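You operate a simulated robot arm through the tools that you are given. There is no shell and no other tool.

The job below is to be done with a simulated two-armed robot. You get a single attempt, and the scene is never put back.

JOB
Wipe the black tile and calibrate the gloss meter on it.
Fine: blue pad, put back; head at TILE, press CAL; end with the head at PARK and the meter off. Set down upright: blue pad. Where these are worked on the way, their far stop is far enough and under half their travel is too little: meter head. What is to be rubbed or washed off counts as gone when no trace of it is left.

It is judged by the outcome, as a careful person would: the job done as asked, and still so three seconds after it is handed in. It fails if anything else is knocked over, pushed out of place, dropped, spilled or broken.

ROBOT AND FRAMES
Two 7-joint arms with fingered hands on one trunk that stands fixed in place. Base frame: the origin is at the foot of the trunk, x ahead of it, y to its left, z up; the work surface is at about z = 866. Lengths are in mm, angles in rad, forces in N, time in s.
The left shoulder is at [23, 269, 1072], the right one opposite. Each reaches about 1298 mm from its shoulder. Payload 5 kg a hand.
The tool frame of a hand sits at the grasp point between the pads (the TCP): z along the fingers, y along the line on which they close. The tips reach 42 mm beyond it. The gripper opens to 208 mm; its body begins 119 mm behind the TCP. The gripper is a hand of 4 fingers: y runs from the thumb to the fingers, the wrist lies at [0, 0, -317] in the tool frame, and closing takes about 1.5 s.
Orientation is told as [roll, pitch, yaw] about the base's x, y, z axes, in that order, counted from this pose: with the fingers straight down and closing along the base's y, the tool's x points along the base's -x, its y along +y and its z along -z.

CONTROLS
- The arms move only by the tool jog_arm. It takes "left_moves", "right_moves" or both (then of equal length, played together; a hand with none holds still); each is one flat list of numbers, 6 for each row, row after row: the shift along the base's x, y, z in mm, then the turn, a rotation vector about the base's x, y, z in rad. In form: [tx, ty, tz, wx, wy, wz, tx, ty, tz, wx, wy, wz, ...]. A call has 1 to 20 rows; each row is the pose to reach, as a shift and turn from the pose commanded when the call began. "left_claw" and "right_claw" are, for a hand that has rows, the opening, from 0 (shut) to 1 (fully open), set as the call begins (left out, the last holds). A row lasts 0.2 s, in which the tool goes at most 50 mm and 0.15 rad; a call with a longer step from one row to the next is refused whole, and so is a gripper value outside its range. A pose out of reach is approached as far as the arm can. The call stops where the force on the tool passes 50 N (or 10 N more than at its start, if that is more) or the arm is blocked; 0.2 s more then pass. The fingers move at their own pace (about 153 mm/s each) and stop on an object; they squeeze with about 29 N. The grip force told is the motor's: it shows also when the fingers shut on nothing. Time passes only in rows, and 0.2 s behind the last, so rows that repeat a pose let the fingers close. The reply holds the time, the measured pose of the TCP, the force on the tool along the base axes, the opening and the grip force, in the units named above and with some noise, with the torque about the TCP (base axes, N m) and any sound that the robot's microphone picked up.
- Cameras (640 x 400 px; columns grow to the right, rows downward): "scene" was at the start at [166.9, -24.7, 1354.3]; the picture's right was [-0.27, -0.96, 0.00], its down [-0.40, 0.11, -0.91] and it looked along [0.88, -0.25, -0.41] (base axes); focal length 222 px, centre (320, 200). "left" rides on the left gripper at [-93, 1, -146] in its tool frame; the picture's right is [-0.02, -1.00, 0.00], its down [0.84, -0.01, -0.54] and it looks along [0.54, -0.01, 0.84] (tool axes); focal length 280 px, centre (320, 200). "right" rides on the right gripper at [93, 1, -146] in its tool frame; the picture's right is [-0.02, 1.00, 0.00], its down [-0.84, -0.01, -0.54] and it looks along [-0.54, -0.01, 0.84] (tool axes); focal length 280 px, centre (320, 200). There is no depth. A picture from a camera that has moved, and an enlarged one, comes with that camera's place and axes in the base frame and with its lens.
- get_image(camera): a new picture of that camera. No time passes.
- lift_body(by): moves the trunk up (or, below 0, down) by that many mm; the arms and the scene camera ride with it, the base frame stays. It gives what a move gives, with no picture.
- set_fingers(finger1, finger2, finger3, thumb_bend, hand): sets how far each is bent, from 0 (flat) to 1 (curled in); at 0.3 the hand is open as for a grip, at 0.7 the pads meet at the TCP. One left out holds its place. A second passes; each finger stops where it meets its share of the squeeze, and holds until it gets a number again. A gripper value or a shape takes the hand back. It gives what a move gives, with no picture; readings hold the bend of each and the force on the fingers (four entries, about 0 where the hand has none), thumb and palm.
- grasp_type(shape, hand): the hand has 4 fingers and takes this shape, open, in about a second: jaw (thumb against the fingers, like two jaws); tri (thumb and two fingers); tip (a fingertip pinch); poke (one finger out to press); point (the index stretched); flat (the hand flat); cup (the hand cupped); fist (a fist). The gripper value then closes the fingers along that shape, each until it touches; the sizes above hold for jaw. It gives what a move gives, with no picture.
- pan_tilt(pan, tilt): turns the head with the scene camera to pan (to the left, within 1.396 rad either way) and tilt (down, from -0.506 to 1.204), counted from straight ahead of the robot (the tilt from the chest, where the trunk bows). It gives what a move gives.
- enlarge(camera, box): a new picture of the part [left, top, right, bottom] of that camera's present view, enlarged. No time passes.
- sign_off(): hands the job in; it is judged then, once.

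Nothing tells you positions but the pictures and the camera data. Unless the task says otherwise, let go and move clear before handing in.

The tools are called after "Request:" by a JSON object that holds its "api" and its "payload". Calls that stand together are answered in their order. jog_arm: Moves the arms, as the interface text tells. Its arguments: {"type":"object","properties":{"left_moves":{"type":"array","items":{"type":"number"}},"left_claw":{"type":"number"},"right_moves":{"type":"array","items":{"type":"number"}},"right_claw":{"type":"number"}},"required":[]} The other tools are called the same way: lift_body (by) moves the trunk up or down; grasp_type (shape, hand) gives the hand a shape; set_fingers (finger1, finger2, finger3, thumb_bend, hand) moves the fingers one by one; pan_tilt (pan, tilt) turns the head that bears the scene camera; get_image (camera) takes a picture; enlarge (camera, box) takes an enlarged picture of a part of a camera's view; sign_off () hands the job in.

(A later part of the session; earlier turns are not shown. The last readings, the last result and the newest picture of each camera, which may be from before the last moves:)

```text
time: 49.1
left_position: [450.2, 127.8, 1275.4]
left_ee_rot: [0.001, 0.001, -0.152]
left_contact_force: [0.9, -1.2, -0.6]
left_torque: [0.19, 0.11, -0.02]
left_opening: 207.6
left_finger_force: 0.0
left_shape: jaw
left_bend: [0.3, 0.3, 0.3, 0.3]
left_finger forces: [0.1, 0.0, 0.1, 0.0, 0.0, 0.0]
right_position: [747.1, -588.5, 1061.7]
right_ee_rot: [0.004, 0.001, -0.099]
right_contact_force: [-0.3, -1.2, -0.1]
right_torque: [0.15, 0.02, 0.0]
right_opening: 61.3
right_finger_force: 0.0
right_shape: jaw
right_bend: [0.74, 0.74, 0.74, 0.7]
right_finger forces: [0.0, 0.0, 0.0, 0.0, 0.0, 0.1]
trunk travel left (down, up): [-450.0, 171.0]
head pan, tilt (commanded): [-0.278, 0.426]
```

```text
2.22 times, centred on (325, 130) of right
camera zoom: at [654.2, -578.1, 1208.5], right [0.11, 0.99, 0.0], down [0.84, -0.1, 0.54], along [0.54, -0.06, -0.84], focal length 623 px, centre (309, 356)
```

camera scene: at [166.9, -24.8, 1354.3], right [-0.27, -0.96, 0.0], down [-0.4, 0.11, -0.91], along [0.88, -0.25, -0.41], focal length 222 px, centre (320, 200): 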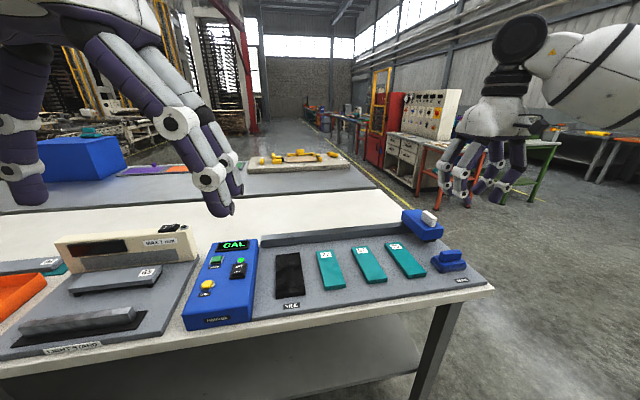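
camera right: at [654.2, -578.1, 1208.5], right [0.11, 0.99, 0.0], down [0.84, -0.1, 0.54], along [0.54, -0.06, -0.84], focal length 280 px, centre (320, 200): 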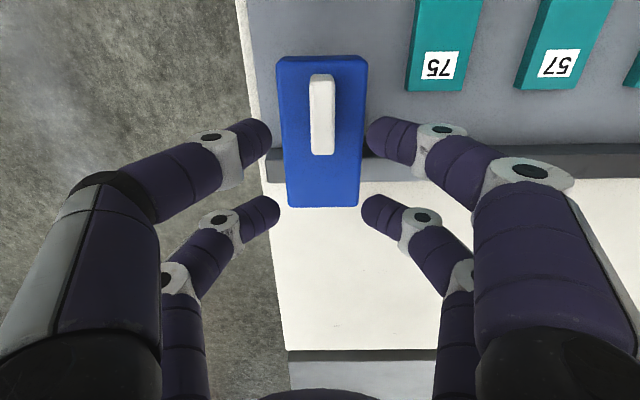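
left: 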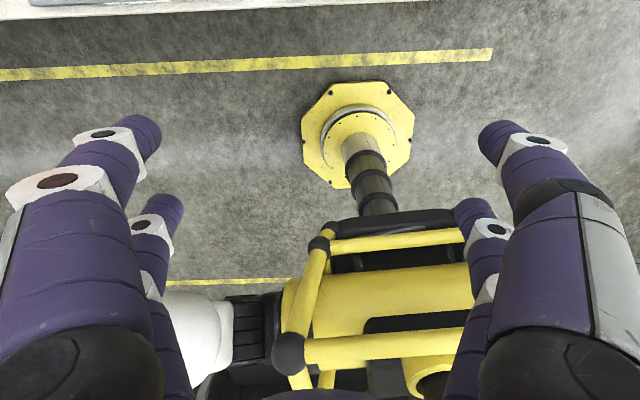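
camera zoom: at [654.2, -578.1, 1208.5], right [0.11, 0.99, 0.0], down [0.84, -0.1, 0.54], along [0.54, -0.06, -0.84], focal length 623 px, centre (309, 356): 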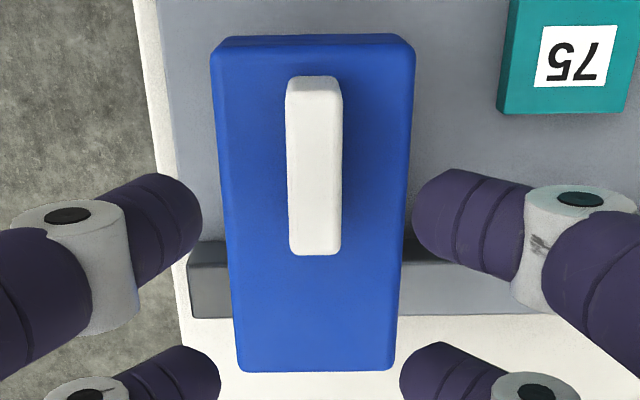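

The handle is at about [722, −585], top z ≈ 978, with the body top at ≈ 942. The hand is aligned, so I'll lower the fingertips to straddle the handle.

Request:
{"api": "jog_arm", "payload": {"right_moves": [0, 0, -35, 0, 0, 0, 0, 0, -60, 0, 0, 0, 0, 0, -68, 0, 0, 0]}}

Request:
{"api": "get_image", "payload": {"camera": "right"}}

Request:
{"api": "enlarge", "payload": {"camera": "scene", "box": [375, 170, 475, 250]}}

```text
time: 49.9
left_position: [449.4, 130.2, 1275.5]
left_ee_rot: [0.0, 0.0, -0.153]
left_contact_force: [-1.5, -1.0, -0.6]
left_torque: [0.08, 0.06, -0.01]
left_opening: 207.7
left_finger_force: 0.1
left_shape: jaw
left_bend: [0.3, 0.3, 0.3, 0.3]
left_finger forces: [0.1, 0.0, 0.1, 0.1, 0.0, 0.0]
right_position: [745.7, -587.6, 995.6]
right_ee_rot: [0.001, 0.0, -0.096]
right_contact_force: [0.5, -0.4, -0.3]
right_torque: [0.07, 0.0, 0.06]
right_opening: 61.2
right_finger_force: 0.1
right_shape: jaw
right_bend: [0.74, 0.74, 0.74, 0.7]
right_finger forces: [0.0, 0.0, 0.1, 0.0, 0.1, 0.0]
trunk travel left (down, up): [-450.0, 171.0]
head pan, tilt (commanded): [-0.278, 0.426]
```

```text
taken
camera right: at [653.9, -577.3, 1141.3], right [0.11, 0.99, 0.0], down [0.84, -0.09, 0.54], along [0.54, -0.06, -0.84], focal length 280 px, centre (320, 200)
```

right: 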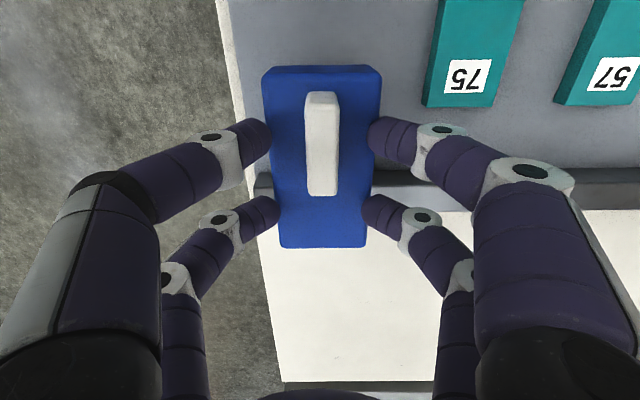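

```text
5.00 times, centred on (425, 210) of scene
camera zoom: at [167.2, -25.4, 1354.2], right [-0.27, -0.96, 0.0], down [-0.4, 0.11, -0.91], along [0.88, -0.25, -0.41], focal length 1111 px, centre (-205, 150)
```

zoom: 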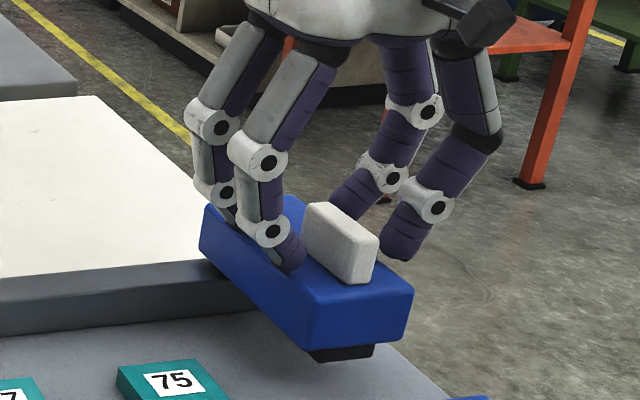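

The front finger pair is beside the handle. I'll lower slightly and narrow around it, staying loose.

Request:
{"api": "jog_arm", "payload": {"right_moves": [0, 0, -5, 0, 0, 0, 0, 0, -5, 0, 0, 0, 0, 0, -5, 0, 0, 0], "right_claw": 0.15}}

Request:
{"api": "get_image", "payload": {"camera": "right"}}

Request:
{"api": "enlarge", "payload": {"camera": "scene", "box": [375, 170, 475, 250]}}

```text
time: 50.7
left_position: [447.5, 131.4, 1276.5]
left_ee_rot: [-0.002, -0.001, -0.151]
left_contact_force: [-0.2, -0.3, -0.1]
left_torque: [0.01, 0.01, -0.02]
left_opening: 207.6
left_finger_force: 0.0
left_shape: jaw
left_bend: [0.3, 0.3, 0.3, 0.3]
left_finger forces: [0.0, 0.1, 0.0, 0.0, 0.0, 0.0]
right_position: [745.5, -586.3, 992.6]
right_ee_rot: [0.001, -0.004, -0.097]
right_contact_force: [2.9, -0.7, 30.2]
right_torque: [-0.18, 0.24, 0.03]
right_opening: 33.2
right_finger_force: 0.1
right_shape: jaw
right_bend: [0.73, 0.73, 0.73, 0.7]
right_finger forces: [7.3, 5.0, 5.2, 0.0, 12.2, 0.0]
trunk travel left (down, up): [-450.0, 171.0]
head pan, tilt (commanded): [-0.278, 0.426]
```

```text
taken
camera right: at [652.9, -575.6, 1139.3], right [0.11, 0.99, 0.0], down [0.83, -0.09, 0.54], along [0.54, -0.06, -0.84], focal length 280 px, centre (320, 200)
```

right: 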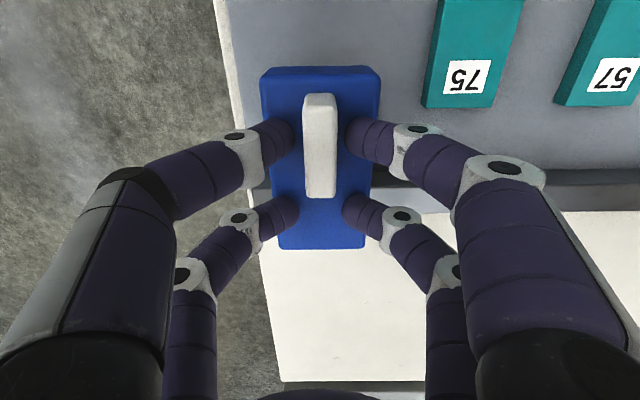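

```text
5.00 times, centred on (425, 210) of scene
camera zoom: at [165.6, -23.6, 1354.8], right [-0.27, -0.96, 0.0], down [-0.4, 0.11, -0.91], along [0.88, -0.25, -0.41], focal length 1111 px, centre (-205, 150)
```

zoom: 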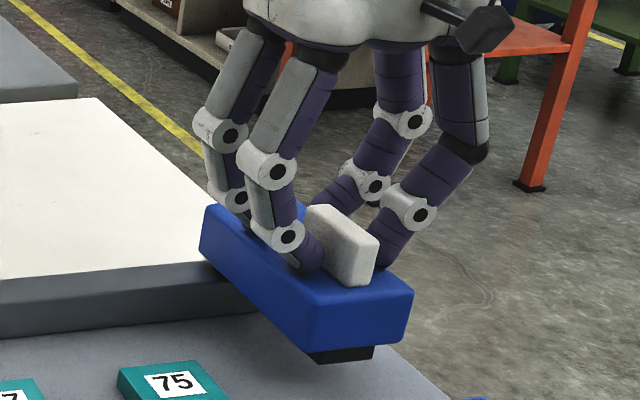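

The tips are pressing on the head's top; I'll ease up several millimetres.

Request:
{"api": "jog_arm", "payload": {"right_moves": [0, 0, 5, 0, 0, 0, 0, 0, 9, 0, 0, 0, 0, 0, 9, 0, 0, 0]}}

Request:
{"api": "enlarge", "payload": {"camera": "right", "box": [230, 50, 410, 260]}}

Request:
{"api": "enlarge", "payload": {"camera": "scene", "box": [375, 170, 475, 250]}}

```text
time: 51.5
left_position: [449.2, 129.2, 1275.9]
left_ee_rot: [0.0, -0.002, -0.153]
left_contact_force: [-0.7, 0.1, 0.0]
left_torque: [0.0, 0.02, 0.01]
left_opening: 208.0
left_finger_force: 0.0
left_shape: jaw
left_bend: [0.3, 0.3, 0.3, 0.3]
left_finger forces: [0.0, 0.1, 0.0, 0.0, 0.0, 0.0]
right_position: [746.6, -588.3, 997.1]
right_ee_rot: [0.003, 0.0, -0.097]
right_contact_force: [-0.6, -0.2, 0.0]
right_torque: [0.0, 0.02, 0.01]
right_opening: 31.7
right_finger_force: 0.1
right_shape: jaw
right_bend: [0.72, 0.72, 0.72, 0.7]
right_finger forces: [0.1, 0.1, 0.0, 0.0, 0.0, 0.1]
trunk travel left (down, up): [-450.0, 171.0]
head pan, tilt (commanded): [-0.278, 0.426]
```

```text
1.90 times, centred on (320, 155) of right
camera zoom: at [654.1, -576.9, 1144.8], right [0.11, 0.99, 0.0], down [0.84, -0.09, 0.54], along [0.53, -0.06, -0.84], focal length 534 px, centre (320, 286)
```

zoom: 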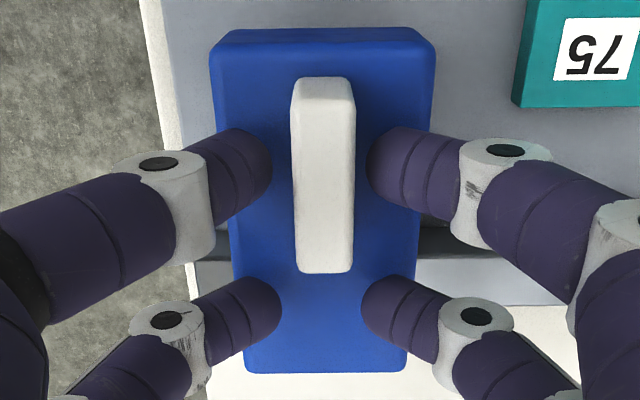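

```text
5.00 times, centred on (425, 210) of scene
camera zoom: at [167.0, -24.8, 1354.2], right [-0.27, -0.96, 0.0], down [-0.4, 0.11, -0.91], along [0.88, -0.25, -0.41], focal length 1111 px, centre (-205, 150)
```

zoom: 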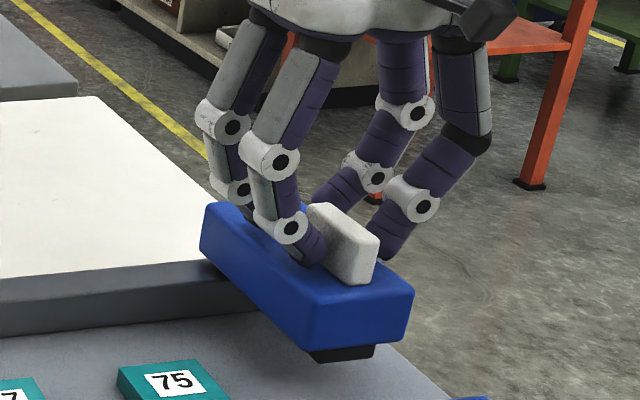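

The fingertips straddle the handle without load. I'll slide the head toward TILE along the rail, starting with a short test.

Request:
{"api": "jog_arm", "payload": {"right_moves": [1, 10, 0, 0, 0, 0, 3, 30, 0, 0, 0, 0, 5, 50, 0, 0, 0, 0, 7.5, 75, 0, 0, 0, 0, 9.9, 99.5, 0, 0, 0, 0]}}

Request:
{"api": "get_image", "payload": {"camera": "right"}}

Request:
{"api": "get_image", "payload": {"camera": "scene"}}

```text
time: 52.7
left_position: [449.6, 130.1, 1275.0]
left_ee_rot: [-0.001, 0.001, -0.15]
left_contact_force: [0.5, 0.6, -1.3]
left_torque: [-0.06, 0.03, 0.02]
left_opening: 207.9
left_finger_force: 0.1
left_shape: jaw
left_bend: [0.3, 0.3, 0.3, 0.3]
left_finger forces: [0.0, 0.1, 0.0, 0.1, 0.1, 0.0]
right_position: [756.9, -486.3, 1000.4]
right_ee_rot: [0.001, -0.001, -0.095]
right_contact_force: [0.7, -0.5, -0.1]
right_torque: [0.01, 0.0, 0.01]
right_opening: 31.4
right_finger_force: 0.1
right_shape: jaw
right_bend: [0.72, 0.72, 0.72, 0.7]
right_finger forces: [0.0, 0.1, 0.0, 0.0, 0.2, 0.0]
trunk travel left (down, up): [-450.0, 171.0]
head pan, tilt (commanded): [-0.278, 0.426]
```

```text
taken
camera right: at [664.8, -476.7, 1146.4], right [0.11, 0.99, 0.0], down [0.84, -0.09, 0.54], along [0.54, -0.06, -0.84], focal length 280 px, centre (320, 200)
```

right: 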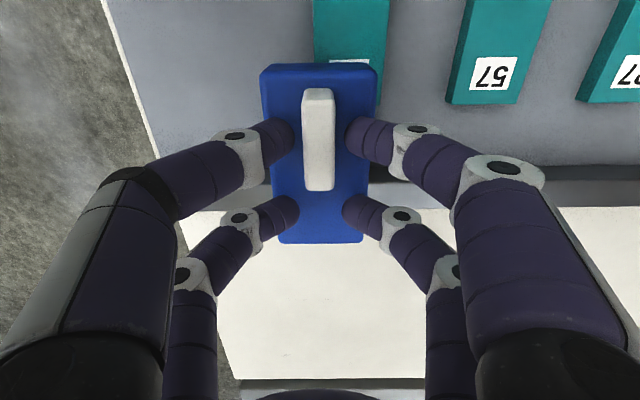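

```text
taken
camera scene: at [167.0, -24.3, 1354.3], right [-0.27, -0.96, 0.0], down [-0.4, 0.11, -0.91], along [0.88, -0.25, -0.41], focal length 222 px, centre (320, 200)
```

scene: 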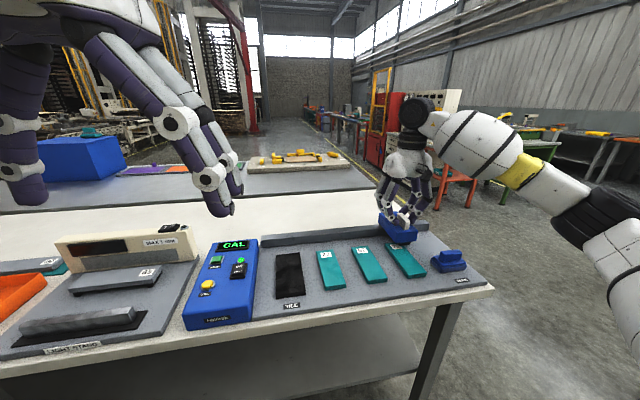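

The head slides freely with the hand. Continuing toward TILE.

Request:
{"api": "jog_arm", "payload": {"right_moves": [2.5, 25, 0, 0, 0, 0, 5, 50, 0, 0, 0, 0, 7.5, 75, 0, 0, 0, 0, 9.9, 99.5, 0, 0, 0, 0, 12.4, 124.4, 0, 0, 0, 0, 14.9, 149.3, 0, 0, 0, 0, 17.3, 174, 0, 0, 0, 0, 19.8, 199, 0, 0, 0, 0, 22.3, 224, 0, 0, 0, 0, 24.8, 249, 0, 0, 0, 0, 27.2, 273.6, 0, 0, 0, 0, 29.7, 298.5, 0, 0, 0, 0, 32.2, 323.4, 0, 0, 0, 0, 34.7, 348, 0, 0, 0, 0, 37.1, 373, 0, 0, 0, 0]}}

Request:
{"api": "get_image", "payload": {"camera": "right"}}

Request:
{"api": "get_image", "payload": {"camera": "scene"}}

```text
time: 55.9
left_position: [449.0, 131.0, 1275.6]
left_ee_rot: [0.0, 0.001, -0.151]
left_contact_force: [0.0, 0.4, 0.4]
left_torque: [-0.12, -0.02, -0.01]
left_opening: 207.9
left_finger_force: 0.0
left_shape: jaw
left_bend: [0.3, 0.3, 0.3, 0.3]
left_finger forces: [0.0, 0.0, 0.0, 0.0, 0.0, 0.1]
right_position: [793.4, -113.9, 1000.0]
right_ee_rot: [0.003, 0.0, -0.095]
right_contact_force: [-0.2, 0.7, 1.0]
right_torque: [-0.05, -0.01, -0.03]
right_opening: 31.3
right_finger_force: 0.1
right_shape: jaw
right_bend: [0.72, 0.72, 0.72, 0.7]
right_finger forces: [0.0, 0.0, 0.1, 0.0, 0.0, 0.0]
trunk travel left (down, up): [-450.0, 171.0]
head pan, tilt (commanded): [-0.278, 0.426]
```

```text
taken
camera right: at [701.5, -103.1, 1146.0], right [0.11, 0.99, 0.0], down [0.84, -0.09, 0.54], along [0.54, -0.06, -0.84], focal length 280 px, centre (320, 200)
```

right: 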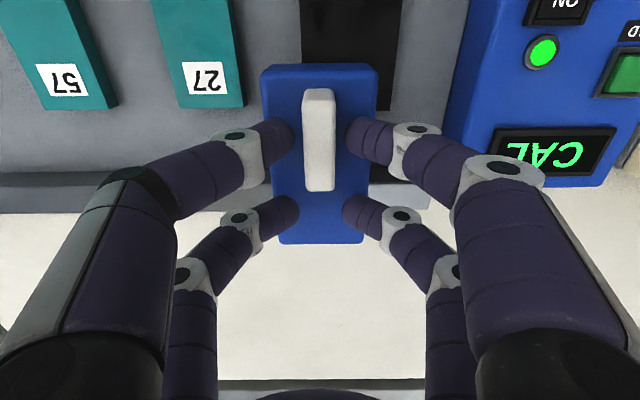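

```text
taken
camera scene: at [166.8, -24.1, 1354.3], right [-0.27, -0.96, 0.0], down [-0.4, 0.11, -0.91], along [0.88, -0.25, -0.41], focal length 222 px, centre (320, 200)
```

scene: 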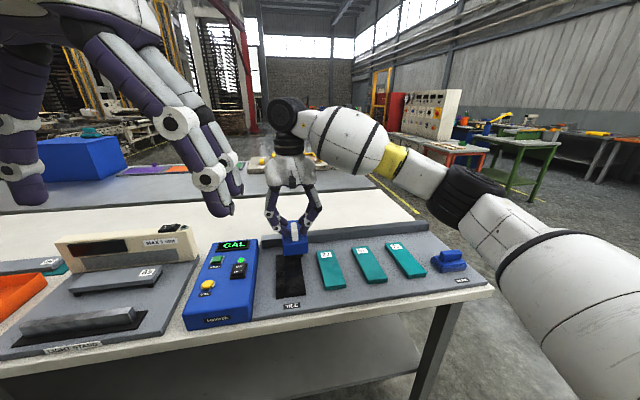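

The head is about 25 mm short of the tile's column. I'll go on in small steps until it aligns or meets its stop.

Request:
{"api": "jog_arm", "payload": {"right_moves": [0.8, 8, 0, 0, 0, 0, 1.6, 16, 0, 0, 0, 0, 2.4, 24, 0, 0, 0, 0, 2.6, 26, 0, 0, 0, 0]}}

Request:
{"api": "get_image", "payload": {"camera": "right"}}

Request:
{"api": "enlarge", "payload": {"camera": "scene", "box": [230, 190, 370, 320]}}

```text
time: 56.9
left_position: [449.0, 129.1, 1274.6]
left_ee_rot: [0.001, -0.001, -0.152]
left_contact_force: [0.6, -0.3, -0.8]
left_torque: [-0.01, -0.02, -0.04]
left_opening: 207.8
left_finger_force: 0.2
left_shape: jaw
left_bend: [0.3, 0.3, 0.3, 0.3]
left_finger forces: [0.1, 0.0, 0.0, 0.0, 0.0, 0.0]
right_position: [796.7, -89.4, 998.9]
right_ee_rot: [0.001, 0.002, -0.095]
right_contact_force: [-0.5, -0.1, 0.6]
right_torque: [0.04, 0.03, 0.03]
right_opening: 31.3
right_finger_force: 0.0
right_shape: jaw
right_bend: [0.72, 0.72, 0.72, 0.7]
right_finger forces: [0.1, 0.1, 0.0, 0.1, 0.2, 0.0]
trunk travel left (down, up): [-450.0, 171.0]
head pan, tilt (commanded): [-0.278, 0.426]
```

```text
taken
camera right: at [704.1, -78.1, 1145.3], right [0.11, 0.99, 0.0], down [0.84, -0.09, 0.54], along [0.54, -0.06, -0.84], focal length 280 px, centre (320, 200)
```

right: 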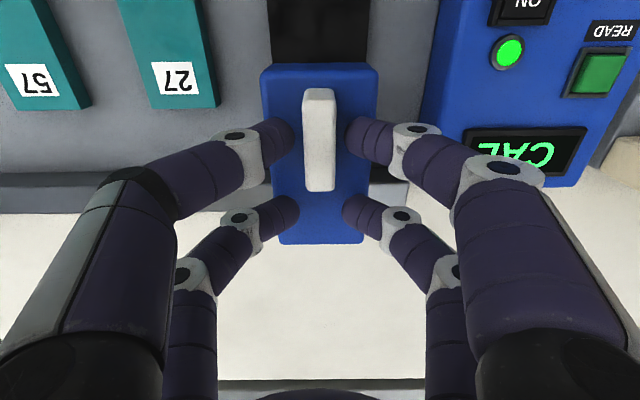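

```text
3.08 times, centred on (300, 255) of scene
camera zoom: at [167.0, -24.9, 1354.3], right [-0.27, -0.96, 0.0], down [-0.4, 0.11, -0.91], along [0.88, -0.25, -0.41], focal length 684 px, centre (382, 31)
```

zoom: 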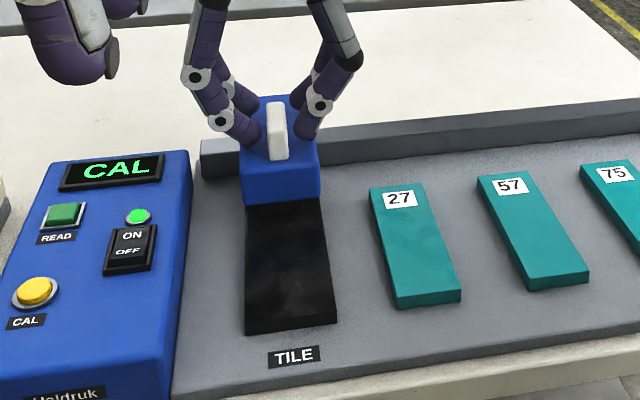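

The head looks centred over the tile. I'll nudge on to see whether a stop is here.

Request:
{"api": "jog_arm", "payload": {"right_moves": [0.5, 5, 0, 0, 0, 0]}}

Request:
{"api": "jog_arm", "payload": {"right_moves": [0.5, 4, 0, 0, 0, 0]}}

Request:
{"api": "enlarge", "payload": {"camera": "right", "box": [230, 0, 420, 250]}}

```text
time: 57.3
left_position: [449.0, 130.8, 1275.9]
left_ee_rot: [-0.001, 0.0, -0.154]
left_contact_force: [-0.3, 0.2, 0.2]
left_torque: [-0.03, -0.01, 0.0]
left_opening: 208.0
left_finger_force: 0.1
left_shape: jaw
left_bend: [0.3, 0.3, 0.3, 0.3]
left_finger forces: [0.1, 0.1, 0.0, 0.0, 0.0, 0.0]
right_position: [797.4, -84.0, 998.9]
right_ee_rot: [0.002, 0.0, -0.098]
right_contact_force: [0.1, 1.1, -0.3]
right_torque: [-0.01, 0.01, 0.02]
right_opening: 31.4
right_finger_force: 0.0
right_shape: jaw
right_bend: [0.72, 0.72, 0.72, 0.7]
right_finger forces: [0.0, 0.0, 0.0, 0.0, 0.0, 0.0]
trunk travel left (down, up): [-450.0, 171.0]
head pan, tilt (commanded): [-0.278, 0.426]
```

```text
time: 57.7
left_position: [447.1, 130.6, 1275.7]
left_ee_rot: [0.002, 0.0, -0.153]
left_contact_force: [0.8, 0.2, -0.8]
left_torque: [-0.02, -0.02, 0.02]
left_opening: 208.1
left_finger_force: 0.1
left_shape: jaw
left_bend: [0.3, 0.3, 0.3, 0.3]
left_finger forces: [0.0, 0.1, 0.0, 0.1, 0.1, 0.1]
right_position: [797.2, -80.1, 998.1]
right_ee_rot: [0.001, -0.001, -0.095]
right_contact_force: [-0.1, -1.6, -0.1]
right_torque: [-0.06, 0.02, 0.1]
right_opening: 31.9
right_finger_force: 0.1
right_shape: jaw
right_bend: [0.72, 0.72, 0.72, 0.7]
right_finger forces: [0.0, 0.0, 0.1, 0.1, 1.4, 0.1]
trunk travel left (down, up): [-450.0, 171.0]
head pan, tilt (commanded): [-0.278, 0.426]
```

```text
1.60 times, centred on (325, 125) of right
camera zoom: at [705.0, -69.5, 1145.4], right [0.11, 0.99, 0.0], down [0.84, -0.09, 0.54], along [0.54, -0.06, -0.84], focal length 449 px, centre (312, 320)
```

zoom: 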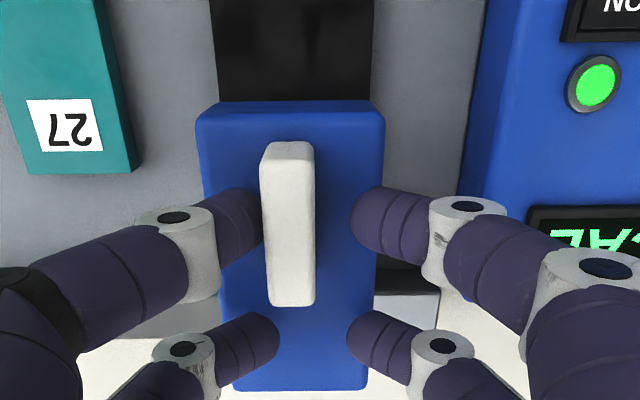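

Request:
{"api": "jog_arm", "payload": {"right_moves": [0.3, 3, 0, 0, 0, 0]}}

Request:
{"api": "enlarge", "payload": {"camera": "scene", "box": [230, 190, 370, 320]}}

```text
time: 58.1
left_position: [447.3, 128.3, 1275.2]
left_ee_rot: [0.0, 0.001, -0.152]
left_contact_force: [-0.7, 1.0, 0.0]
left_torque: [0.01, -0.02, 0.0]
left_opening: 207.9
left_finger_force: 0.0
left_shape: jaw
left_bend: [0.3, 0.3, 0.3, 0.3]
left_finger forces: [0.0, 0.1, 0.0, 0.0, 0.0, 0.0]
right_position: [797.7, -77.6, 999.8]
right_ee_rot: [0.0, 0.001, -0.095]
right_contact_force: [-0.5, -5.7, 2.1]
right_torque: [-0.16, 0.08, 0.13]
right_opening: 32.6
right_finger_force: 0.1
right_shape: jaw
right_bend: [0.72, 0.72, 0.72, 0.7]
right_finger forces: [0.1, 0.0, 0.0, 0.1, 4.2, 0.0]
trunk travel left (down, up): [-450.0, 171.0]
head pan, tilt (commanded): [-0.278, 0.426]
```

```text
3.08 times, centred on (300, 255) of scene
camera zoom: at [166.7, -25.1, 1354.4], right [-0.27, -0.96, 0.0], down [-0.4, 0.11, -0.91], along [0.88, -0.25, -0.41], focal length 684 px, centre (382, 31)
```

zoom: 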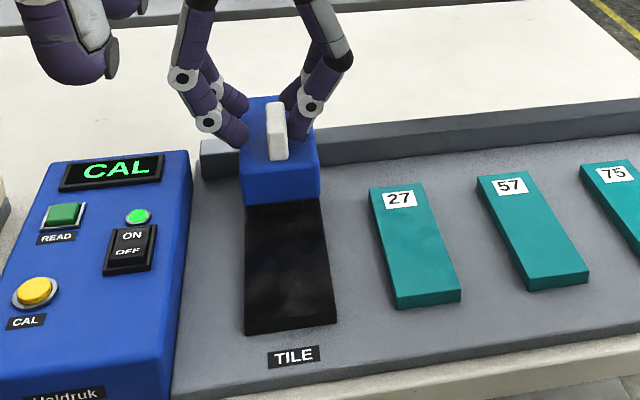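

The force builds to about 6 N with no further motion, so the head is at its TILE stop. I'll ease the right hand to unloaded, and shape the left hand for pressing.

Request:
{"api": "jog_arm", "payload": {"right_moves": [-0.5, -5, 0, 0, 0, 0, -0.7, -7, 0, 0, 0, 0]}}

Request:
{"api": "grasp_type", "payload": {"shape": "poke", "hand": "left"}}

Request:
{"api": "get_image", "payload": {"camera": "left"}}

Request:
{"api": "get_image", "payload": {"camera": "scene"}}

```text
time: 58.7
left_position: [448.4, 130.2, 1276.9]
left_ee_rot: [0.001, 0.0, -0.151]
left_contact_force: [0.9, 0.5, -0.9]
left_torque: [-0.02, -0.01, -0.01]
left_opening: 207.6
left_finger_force: 0.1
left_shape: jaw
left_bend: [0.3, 0.3, 0.3, 0.3]
left_finger forces: [0.0, 0.1, 0.0, 0.0, 0.0, 0.1]
right_position: [796.8, -82.3, 998.0]
right_ee_rot: [0.0, 0.001, -0.097]
right_contact_force: [-0.7, -0.6, 1.1]
right_torque: [0.03, -0.01, 0.02]
right_opening: 31.4
right_finger_force: 0.1
right_shape: jaw
right_bend: [0.72, 0.72, 0.72, 0.7]
right_finger forces: [0.0, 0.1, 0.1, 0.0, 0.0, 0.0]
trunk travel left (down, up): [-450.0, 171.0]
head pan, tilt (commanded): [-0.278, 0.426]
```

```text
time: 59.6
left_position: [448.6, 129.1, 1275.6]
left_ee_rot: [0.0, -0.001, -0.153]
left_contact_force: [0.5, -0.3, -0.7]
left_torque: [-0.02, -0.01, 0.02]
left_opening: 0.0
left_finger_force: 0.1
left_shape: poke
left_bend: [1.0, 1.0, 1.0, 0.33]
left_finger forces: [0.0, 0.0, 0.0, 0.0, 0.1, 0.1]
right_position: [797.8, -83.2, 998.8]
right_ee_rot: [0.001, 0.001, -0.098]
right_contact_force: [-0.1, 0.4, -0.2]
right_torque: [0.01, -0.01, 0.0]
right_opening: 31.2
right_finger_force: 0.0
right_shape: jaw
right_bend: [0.72, 0.72, 0.72, 0.7]
right_finger forces: [0.1, 0.0, 0.0, 0.1, 0.1, 0.0]
trunk travel left (down, up): [-450.0, 171.0]
head pan, tilt (commanded): [-0.278, 0.426]
```

```text
taken
camera left: at [540.9, 117.2, 1422.5], right [-0.14, -0.99, 0.0], down [-0.83, 0.11, 0.54], along [-0.53, 0.07, -0.84], focal length 280 px, centre (320, 200)
```

left: 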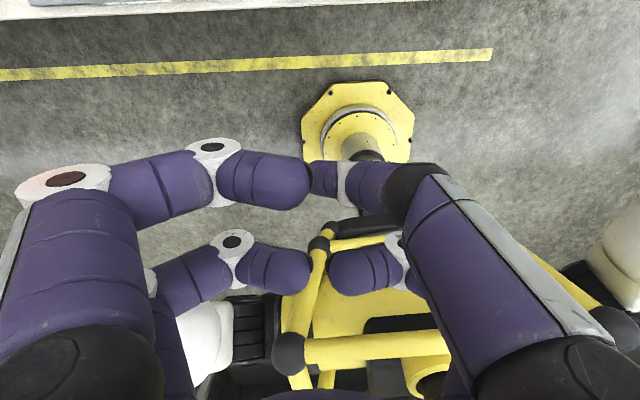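

```text
taken
camera scene: at [166.9, -24.7, 1354.3], right [-0.27, -0.96, 0.0], down [-0.4, 0.11, -0.91], along [0.88, -0.25, -0.41], focal length 222 px, centre (320, 200)
```

scene: 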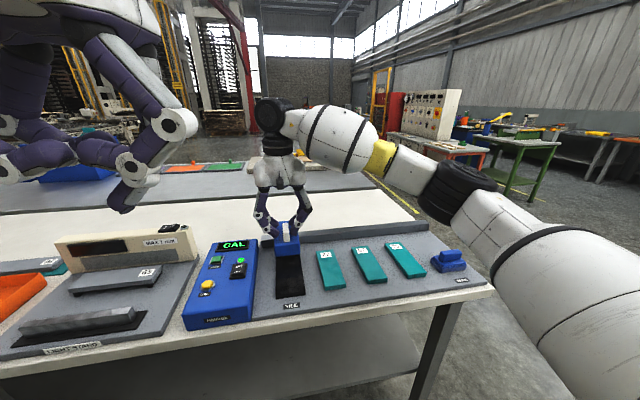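

Request:
{"api": "enlarge", "payload": {"camera": "scene", "box": [0, 0, 260, 230]}}

Request:
{"api": "jog_arm", "payload": {"left_moves": [0, 0, 0, 0, 0, 0, 0, 0, 0, 0, 0, 0, 0, 0, 0, 0, 0, 0]}}

Request:
{"api": "get_image", "payload": {"camera": "left"}}

```text
1.74 times, centred on (130, 115) of scene
camera zoom: at [166.9, -24.7, 1354.3], right [-0.27, -0.96, 0.0], down [-0.4, 0.11, -0.91], along [0.88, -0.25, -0.41], focal length 386 px, centre (650, 348)
```

zoom: 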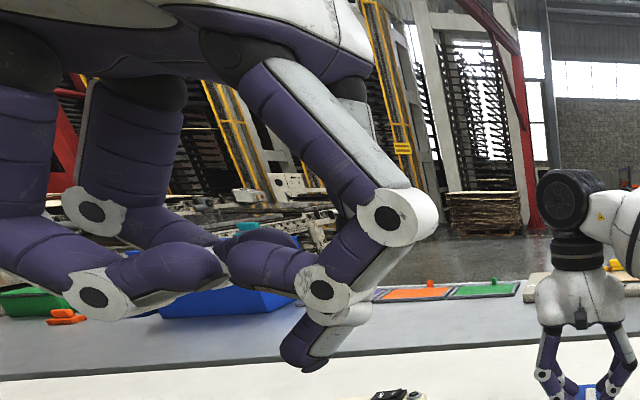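

```text
time: 60.4
left_position: [447.9, 129.7, 1276.1]
left_ee_rot: [0.0, 0.001, -0.152]
left_contact_force: [0.8, -0.6, -0.2]
left_torque: [-0.01, 0.0, 0.0]
left_opening: 0.3
left_finger_force: 0.1
left_shape: poke
left_bend: [1.0, 1.0, 1.0, 0.33]
left_finger forces: [0.1, 0.0, 0.1, 0.0, 0.0, 0.1]
right_position: [798.0, -83.4, 998.7]
right_ee_rot: [0.002, 0.001, -0.095]
right_contact_force: [-0.4, 1.0, -0.8]
right_torque: [0.03, 0.03, -0.02]
right_opening: 31.4
right_finger_force: 0.3
right_shape: jaw
right_bend: [0.72, 0.72, 0.72, 0.7]
right_finger forces: [0.0, 0.0, 0.0, 0.0, 0.0, 0.1]
trunk travel left (down, up): [-450.0, 171.0]
head pan, tilt (commanded): [-0.278, 0.426]
```

```text
taken
camera left: at [540.9, 117.2, 1422.5], right [-0.14, -0.99, 0.0], down [-0.83, 0.11, 0.54], along [-0.53, 0.07, -0.84], focal length 280 px, centre (320, 200)
```

left: 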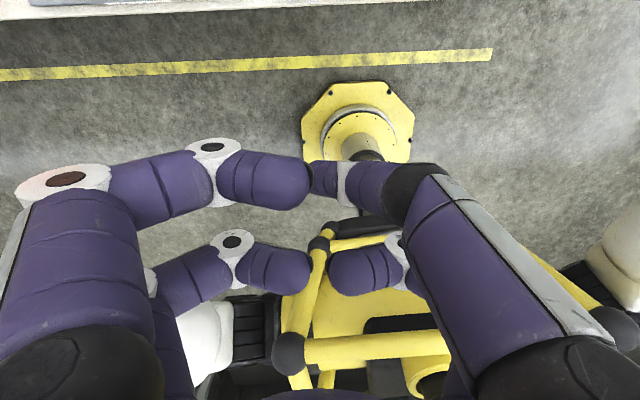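

The poke shape puts the thumb tip about 43 mm below the TCP. I'll compare it with the point shape, which may clear better.

Request:
{"api": "grasp_type", "payload": {"shape": "point", "hand": "left"}}

Request:
{"api": "get_image", "payload": {"camera": "left"}}

Request:
{"api": "enlarge", "payload": {"camera": "scene", "box": [0, 0, 260, 230]}}

```text
time: 61.3
left_position: [448.3, 129.9, 1276.1]
left_ee_rot: [0.001, 0.0, -0.153]
left_contact_force: [0.4, 0.7, 0.8]
left_torque: [-0.06, 0.0, -0.01]
left_opening: 201.8
left_finger_force: 0.1
left_shape: point
left_bend: [0.7, 1.0, 1.0, 0.32]
left_finger forces: [0.1, 0.0, 0.0, 0.0, 0.0, 0.0]
right_position: [796.1, -84.0, 998.5]
right_ee_rot: [0.002, 0.0, -0.096]
right_contact_force: [-0.2, 0.0, 0.2]
right_torque: [0.01, 0.0, 0.04]
right_opening: 31.4
right_finger_force: 0.0
right_shape: jaw
right_bend: [0.72, 0.72, 0.72, 0.7]
right_finger forces: [0.1, 0.0, 0.0, 0.0, 0.1, 0.0]
trunk travel left (down, up): [-450.0, 171.0]
head pan, tilt (commanded): [-0.278, 0.426]
```

```text
taken
camera left: at [540.9, 117.2, 1422.5], right [-0.14, -0.99, 0.0], down [-0.83, 0.11, 0.54], along [-0.53, 0.07, -0.84], focal length 280 px, centre (320, 200)
```

left: 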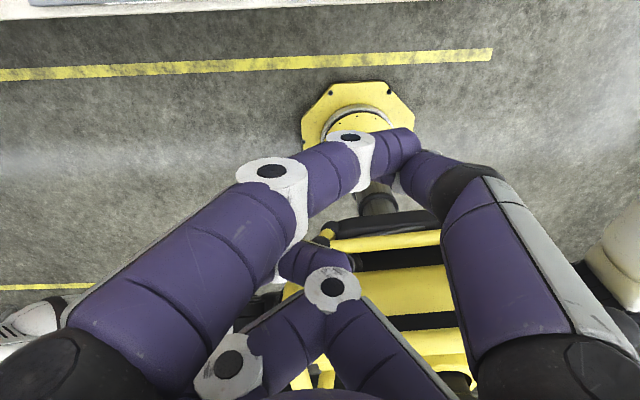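

```text
1.74 times, centred on (130, 115) of scene
camera zoom: at [166.9, -24.8, 1354.3], right [-0.27, -0.96, 0.0], down [-0.4, 0.11, -0.91], along [0.88, -0.25, -0.41], focal length 386 px, centre (650, 348)
```

zoom: 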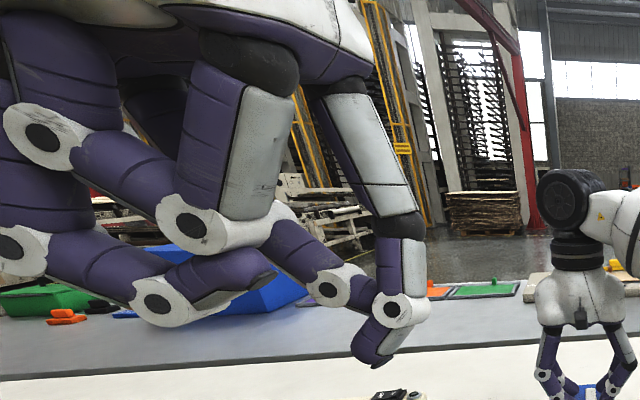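

Request:
{"api": "jog_arm", "payload": {"left_moves": [0, 0, 0, 0, 0, 0, 0, 0, 0, 0, 0, 0, 0, 0, 0, 0, 0, 0, 0, 0, 0, 0, 0, 0]}}

Request:
{"api": "get_image", "payload": {"camera": "left"}}

Request:
{"api": "enlarge", "payload": {"camera": "scene", "box": [0, 0, 260, 230]}}

```text
time: 62.3
left_position: [449.9, 129.2, 1275.7]
left_ee_rot: [0.0, 0.0, -0.153]
left_contact_force: [-0.8, 0.3, -0.6]
left_torque: [-0.02, -0.02, 0.0]
left_opening: 202.1
left_finger_force: 0.0
left_shape: point
left_bend: [0.7, 1.0, 1.0, 0.32]
left_finger forces: [0.0, 0.1, 0.0, 0.0, 0.1, 0.1]
right_position: [796.6, -83.5, 999.1]
right_ee_rot: [0.002, -0.001, -0.097]
right_contact_force: [0.4, 0.0, 0.3]
right_torque: [-0.01, -0.01, 0.02]
right_opening: 31.7
right_finger_force: 0.1
right_shape: jaw
right_bend: [0.72, 0.72, 0.72, 0.7]
right_finger forces: [0.0, 0.0, 0.0, 0.0, 0.1, 0.0]
trunk travel left (down, up): [-450.0, 171.0]
head pan, tilt (commanded): [-0.278, 0.426]
```

```text
taken
camera left: at [540.9, 117.2, 1422.5], right [-0.14, -0.99, 0.0], down [-0.83, 0.11, 0.54], along [-0.53, 0.07, -0.84], focal length 280 px, centre (320, 200)
```

left: 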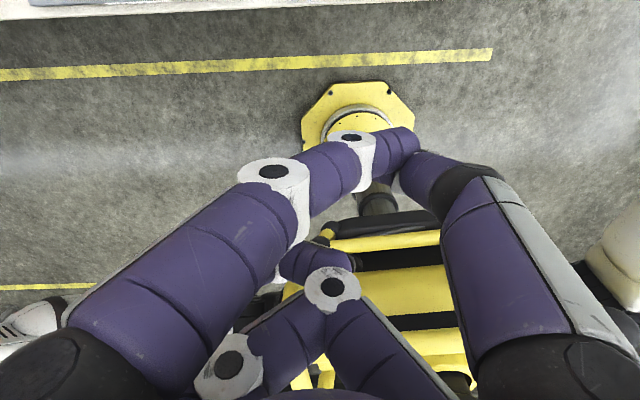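

```text
1.74 times, centred on (130, 115) of scene
camera zoom: at [166.9, -24.8, 1354.3], right [-0.27, -0.96, 0.0], down [-0.4, 0.11, -0.91], along [0.88, -0.25, -0.41], focal length 386 px, centre (650, 348)
```

zoom: 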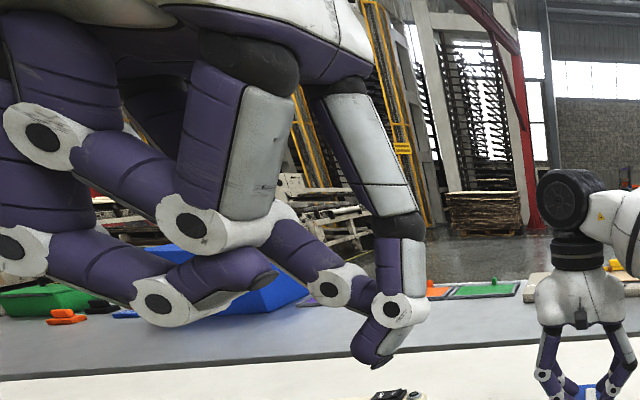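

The poke shape is the better one for pressing (about 40 mm of clearance). I'll return to it and bring the left hand over the meter at height.

Request:
{"api": "grasp_type", "payload": {"shape": "poke", "hand": "left"}}

Request:
{"api": "jog_arm", "payload": {"left_moves": [36, 1, -20, 0, 0, 0, 72, 2, -45, 0, 0, 0, 108, 4, -70, 0, 0, 0, 144, 5, -95, 0, 0, 0, 180, 6, -120, 0, 0, 0, 212, 8, -140, 0, 0, 0, 212, 8, -140, 0, 0, 0]}}

Request:
{"api": "get_image", "payload": {"camera": "left"}}

Request:
{"api": "get_image", "payload": {"camera": "scene"}}

```text
time: 63.2
left_position: [449.6, 129.3, 1275.4]
left_ee_rot: [-0.001, 0.0, -0.152]
left_contact_force: [-0.2, -0.4, 0.7]
left_torque: [-0.02, 0.01, -0.03]
left_opening: 0.1
left_finger_force: 0.1
left_shape: poke
left_bend: [1.0, 1.0, 1.0, 0.33]
left_finger forces: [0.0, 0.1, 0.0, 0.0, 0.1, 0.1]
right_position: [796.3, -83.5, 998.3]
right_ee_rot: [0.001, -0.001, -0.096]
right_contact_force: [-0.6, -0.2, -0.6]
right_torque: [-0.02, -0.02, 0.02]
right_opening: 31.2
right_finger_force: 0.1
right_shape: jaw
right_bend: [0.72, 0.72, 0.72, 0.7]
right_finger forces: [0.0, 0.1, 0.0, 0.0, 0.1, 0.1]
trunk travel left (down, up): [-450.0, 171.0]
head pan, tilt (commanded): [-0.278, 0.426]
```

```text
time: 64.8
left_position: [659.2, 138.8, 1136.9]
left_ee_rot: [0.0, 0.0, -0.151]
left_contact_force: [-0.1, -0.1, -0.8]
left_torque: [-0.05, -0.02, -0.01]
left_opening: 0.2
left_finger_force: 0.0
left_shape: poke
left_bend: [1.0, 1.0, 1.0, 0.33]
left_finger forces: [0.0, 0.0, 0.0, 0.1, 0.0, 0.1]
right_position: [796.6, -83.0, 998.3]
right_ee_rot: [0.002, -0.001, -0.095]
right_contact_force: [-0.1, -0.3, 0.4]
right_torque: [0.0, 0.01, 0.0]
right_opening: 31.3
right_finger_force: 0.0
right_shape: jaw
right_bend: [0.72, 0.72, 0.72, 0.7]
right_finger forces: [0.0, 0.0, 0.0, 0.1, 0.1, 0.1]
trunk travel left (down, up): [-450.0, 171.0]
head pan, tilt (commanded): [-0.278, 0.426]
```

```text
taken
camera left: at [752.1, 125.6, 1282.9], right [-0.14, -0.99, 0.0], down [-0.83, 0.12, 0.54], along [-0.53, 0.07, -0.84], focal length 280 px, centre (320, 200)
```

left: 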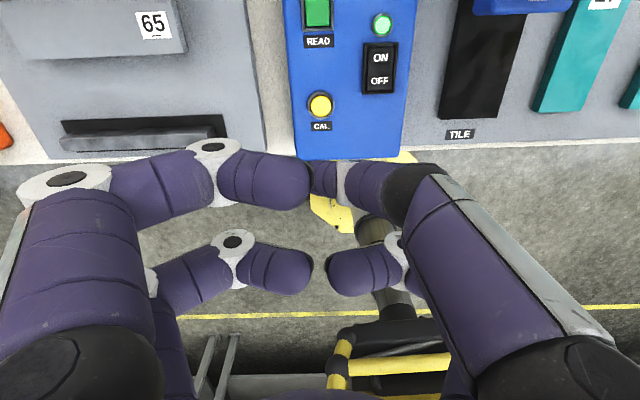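

```text
taken
camera scene: at [166.6, -24.8, 1354.5], right [-0.27, -0.96, 0.0], down [-0.4, 0.11, -0.91], along [0.88, -0.25, -0.41], focal length 222 px, centre (320, 200)
```

scene: 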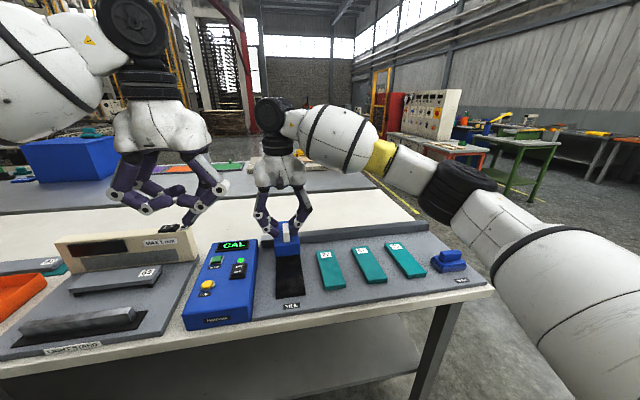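

Now I have a clear view of the meter's panel: CAL (yellow), ON/OFF rocker and display. I'll zoom to place the CAL button and the thumb tip.

Request:
{"api": "enlarge", "payload": {"camera": "left", "box": [260, 0, 440, 160]}}

Request:
{"api": "enlarge", "payload": {"camera": "scene", "box": [170, 230, 280, 335]}}

Request:
{"api": "enlarge", "payload": {"camera": "scene", "box": [90, 110, 260, 270]}}

Request:
{"api": "enlarge", "payload": {"camera": "left", "box": [200, 100, 460, 310]}}

```text
2.50 times, centred on (350, 80) of left
camera zoom: at [752.1, 125.6, 1282.9], right [-0.14, -0.99, 0.0], down [-0.83, 0.12, 0.54], along [-0.53, 0.07, -0.84], focal length 701 px, centre (245, 500)
```

zoom: 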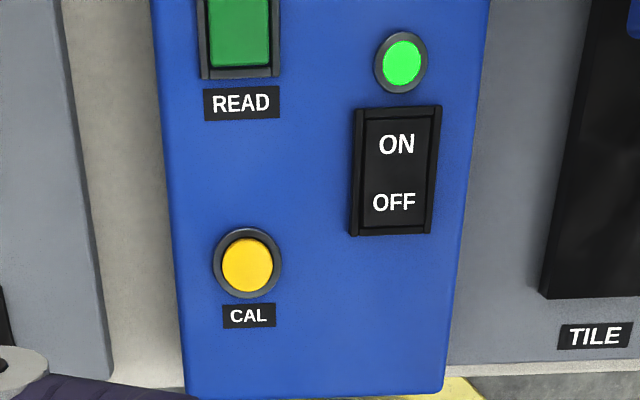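

```text
3.81 times, centred on (225, 282) of scene
camera zoom: at [166.6, -24.8, 1354.5], right [-0.27, -0.96, 0.0], down [-0.4, 0.11, -0.91], along [0.88, -0.25, -0.41], focal length 847 px, centre (682, -114)
```

zoom: 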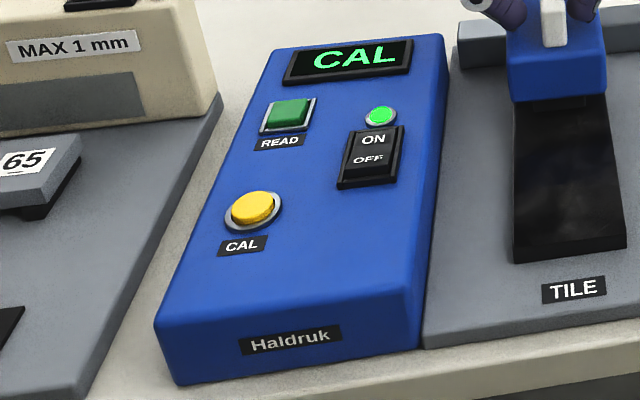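

```text
2.50 times, centred on (175, 190) of scene
camera zoom: at [166.6, -24.8, 1354.5], right [-0.27, -0.96, 0.0], down [-0.4, 0.11, -0.91], along [0.88, -0.25, -0.41], focal length 556 px, centre (682, 225)
```

zoom: 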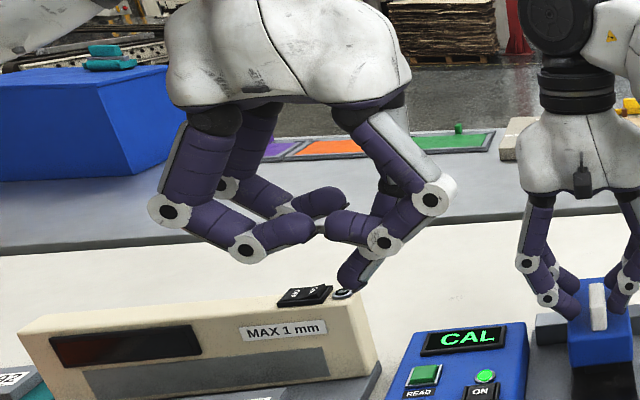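

```text
1.90 times, centred on (330, 205) of left
camera zoom: at [752.1, 125.6, 1282.9], right [-0.14, -0.99, 0.0], down [-0.83, 0.12, 0.54], along [-0.53, 0.07, -0.84], focal length 534 px, centre (301, 190)
```

zoom: 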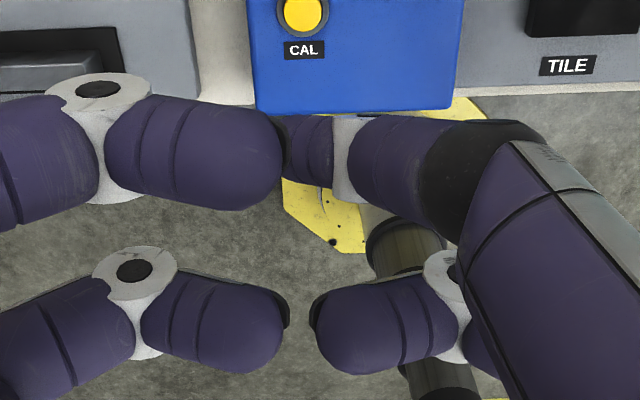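

CAL is at about [662, 136, 920]; the OFF half of the rocker is at about [682, 62, 925]. I'll bring the thumb tip to a little above CAL and check alignment.

Request:
{"api": "jog_arm", "payload": {"left_moves": [2, -3, -45, 0, 0, 0, 4, -6, -90, 0, 0, 0, 6, -8, -130, 0, 0, 0, 7, -8, -150, 0, 0, 0]}}

Request:
{"api": "get_image", "payload": {"camera": "left"}}

Request:
{"api": "enlarge", "payload": {"camera": "scene", "box": [150, 190, 290, 320]}}

```text
time: 65.8
left_position: [666.7, 129.1, 984.7]
left_ee_rot: [0.0, -0.003, -0.15]
left_contact_force: [0.6, 0.6, 0.4]
left_torque: [0.01, 0.03, 0.01]
left_opening: 0.0
left_finger_force: 0.1
left_shape: poke
left_bend: [1.0, 1.0, 1.0, 0.33]
left_finger forces: [0.0, 0.0, 0.0, 0.1, 0.0, 0.0]
right_position: [796.9, -84.8, 999.9]
right_ee_rot: [0.002, 0.001, -0.095]
right_contact_force: [0.1, 0.3, 0.2]
right_torque: [-0.01, 0.03, 0.0]
right_opening: 31.6
right_finger_force: 0.0
right_shape: jaw
right_bend: [0.72, 0.72, 0.72, 0.7]
right_finger forces: [0.0, 0.1, 0.0, 0.1, 0.1, 0.0]
trunk travel left (down, up): [-450.0, 171.0]
head pan, tilt (commanded): [-0.278, 0.426]
```

```text
taken
camera left: at [759.2, 116.9, 1132.1], right [-0.14, -0.99, 0.0], down [-0.83, 0.11, 0.54], along [-0.53, 0.07, -0.84], focal length 280 px, centre (320, 200)
```

left: 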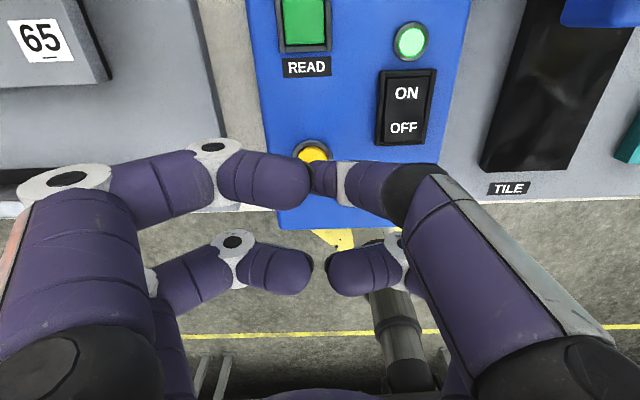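

```text
3.08 times, centred on (220, 255) of scene
camera zoom: at [167.1, -24.7, 1354.3], right [-0.27, -0.96, 0.0], down [-0.4, 0.11, -0.91], along [0.88, -0.25, -0.41], focal length 684 px, centre (628, 31)
```

zoom: 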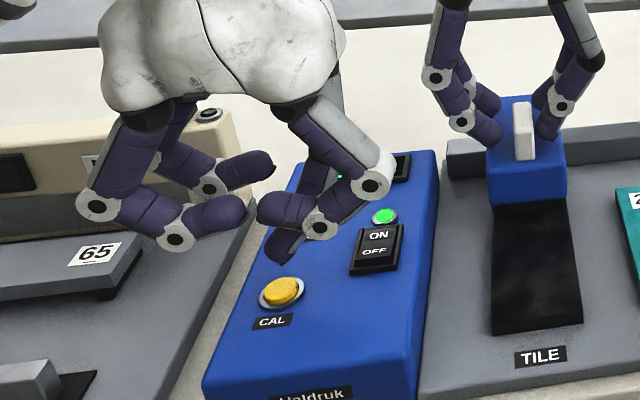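

The thumb tip is about 28 mm above CAL and nearly lined up. I'll correct a few millimetres and lower close to it.

Request:
{"api": "jog_arm", "payload": {"left_moves": [0.5, 2, -10, 0, 0, 0, 1, 4, -18, 0, 0, 0]}}

Request:
{"api": "get_image", "payload": {"camera": "left"}}

Request:
{"api": "enlarge", "payload": {"camera": "scene", "box": [170, 220, 270, 310]}}

```text
time: 66.4
left_position: [668.6, 134.6, 968.3]
left_ee_rot: [0.0, 0.001, -0.151]
left_contact_force: [0.3, 0.2, 0.1]
left_torque: [-0.03, 0.02, 0.02]
left_opening: 0.1
left_finger_force: 0.1
left_shape: poke
left_bend: [1.0, 1.0, 1.0, 0.33]
left_finger forces: [0.1, 0.0, 0.0, 0.1, 0.0, 0.0]
right_position: [797.0, -83.7, 998.6]
right_ee_rot: [0.002, 0.0, -0.096]
right_contact_force: [0.0, 0.3, -0.2]
right_torque: [0.01, -0.01, -0.01]
right_opening: 31.4
right_finger_force: 0.0
right_shape: jaw
right_bend: [0.72, 0.72, 0.72, 0.7]
right_finger forces: [0.0, 0.0, 0.1, 0.0, 0.0, 0.0]
trunk travel left (down, up): [-450.0, 171.0]
head pan, tilt (commanded): [-0.278, 0.426]
```

```text
taken
camera left: at [760.8, 121.5, 1114.5], right [-0.14, -0.99, 0.0], down [-0.83, 0.11, 0.54], along [-0.53, 0.07, -0.84], focal length 280 px, centre (320, 200)
```

left: 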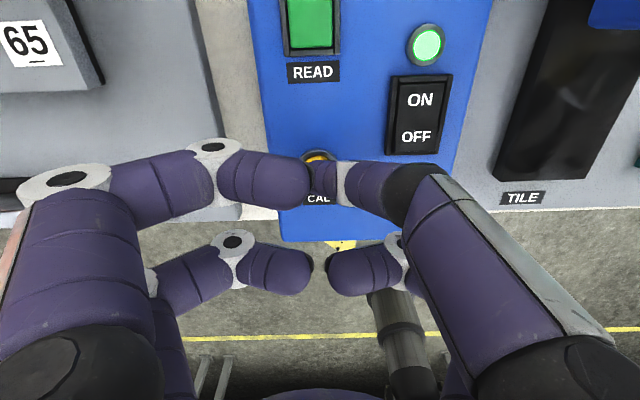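

```text
4.44 times, centred on (220, 265) of scene
camera zoom: at [167.0, -24.7, 1354.3], right [-0.27, -0.96, 0.0], down [-0.4, 0.11, -0.91], along [0.88, -0.25, -0.41], focal length 988 px, centre (764, -89)
```

zoom: 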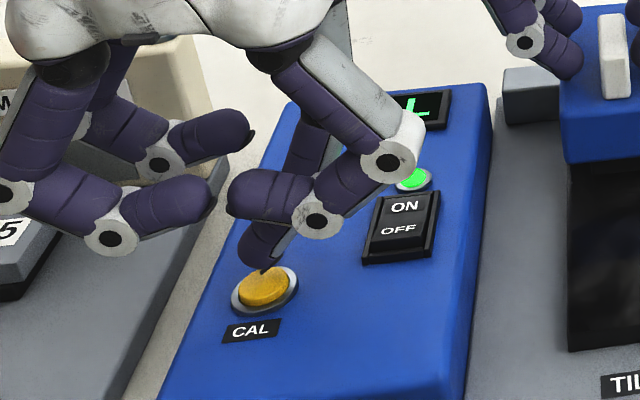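

The tip is just above the button. Lowering in small steps until it presses.

Request:
{"api": "jog_arm", "payload": {"left_moves": [0, -3, -5, 0, 0, 0, 0, -3, -9, 0, 0, 0]}}

Request:
{"api": "enlarge", "payload": {"camera": "scene", "box": [170, 220, 270, 310]}}

```text
time: 67.0
left_position: [668.5, 131.0, 961.3]
left_ee_rot: [0.0, -0.002, -0.151]
left_contact_force: [0.2, 0.6, 8.2]
left_torque: [0.07, 0.03, 0.01]
left_opening: 0.1
left_finger_force: 0.0
left_shape: poke
left_bend: [1.0, 1.0, 1.0, 0.33]
left_finger forces: [0.0, 0.1, 0.0, 0.1, 9.0, 0.0]
right_position: [797.0, -83.5, 1000.3]
right_ee_rot: [0.001, 0.002, -0.096]
right_contact_force: [-1.0, 0.3, -0.8]
right_torque: [0.01, 0.01, -0.01]
right_opening: 31.3
right_finger_force: 0.1
right_shape: jaw
right_bend: [0.72, 0.72, 0.72, 0.7]
right_finger forces: [0.0, 0.0, 0.0, 0.0, 0.0, 0.0]
trunk travel left (down, up): [-450.0, 171.0]
head pan, tilt (commanded): [-0.278, 0.426]
heard: click
```

```text
4.44 times, centred on (220, 265) of scene
camera zoom: at [166.5, -24.8, 1354.5], right [-0.27, -0.96, 0.0], down [-0.4, 0.11, -0.91], along [0.88, -0.25, -0.41], focal length 988 px, centre (764, -89)
```

zoom: 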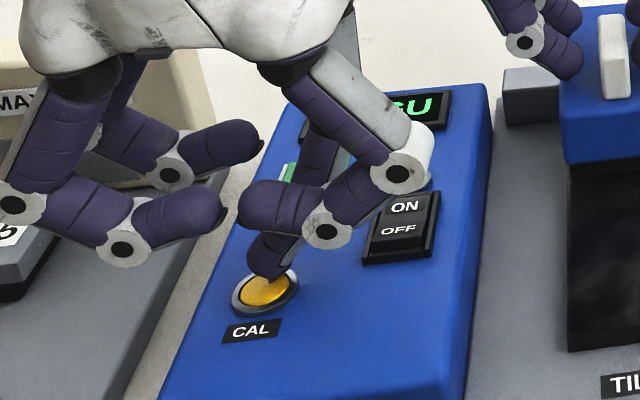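

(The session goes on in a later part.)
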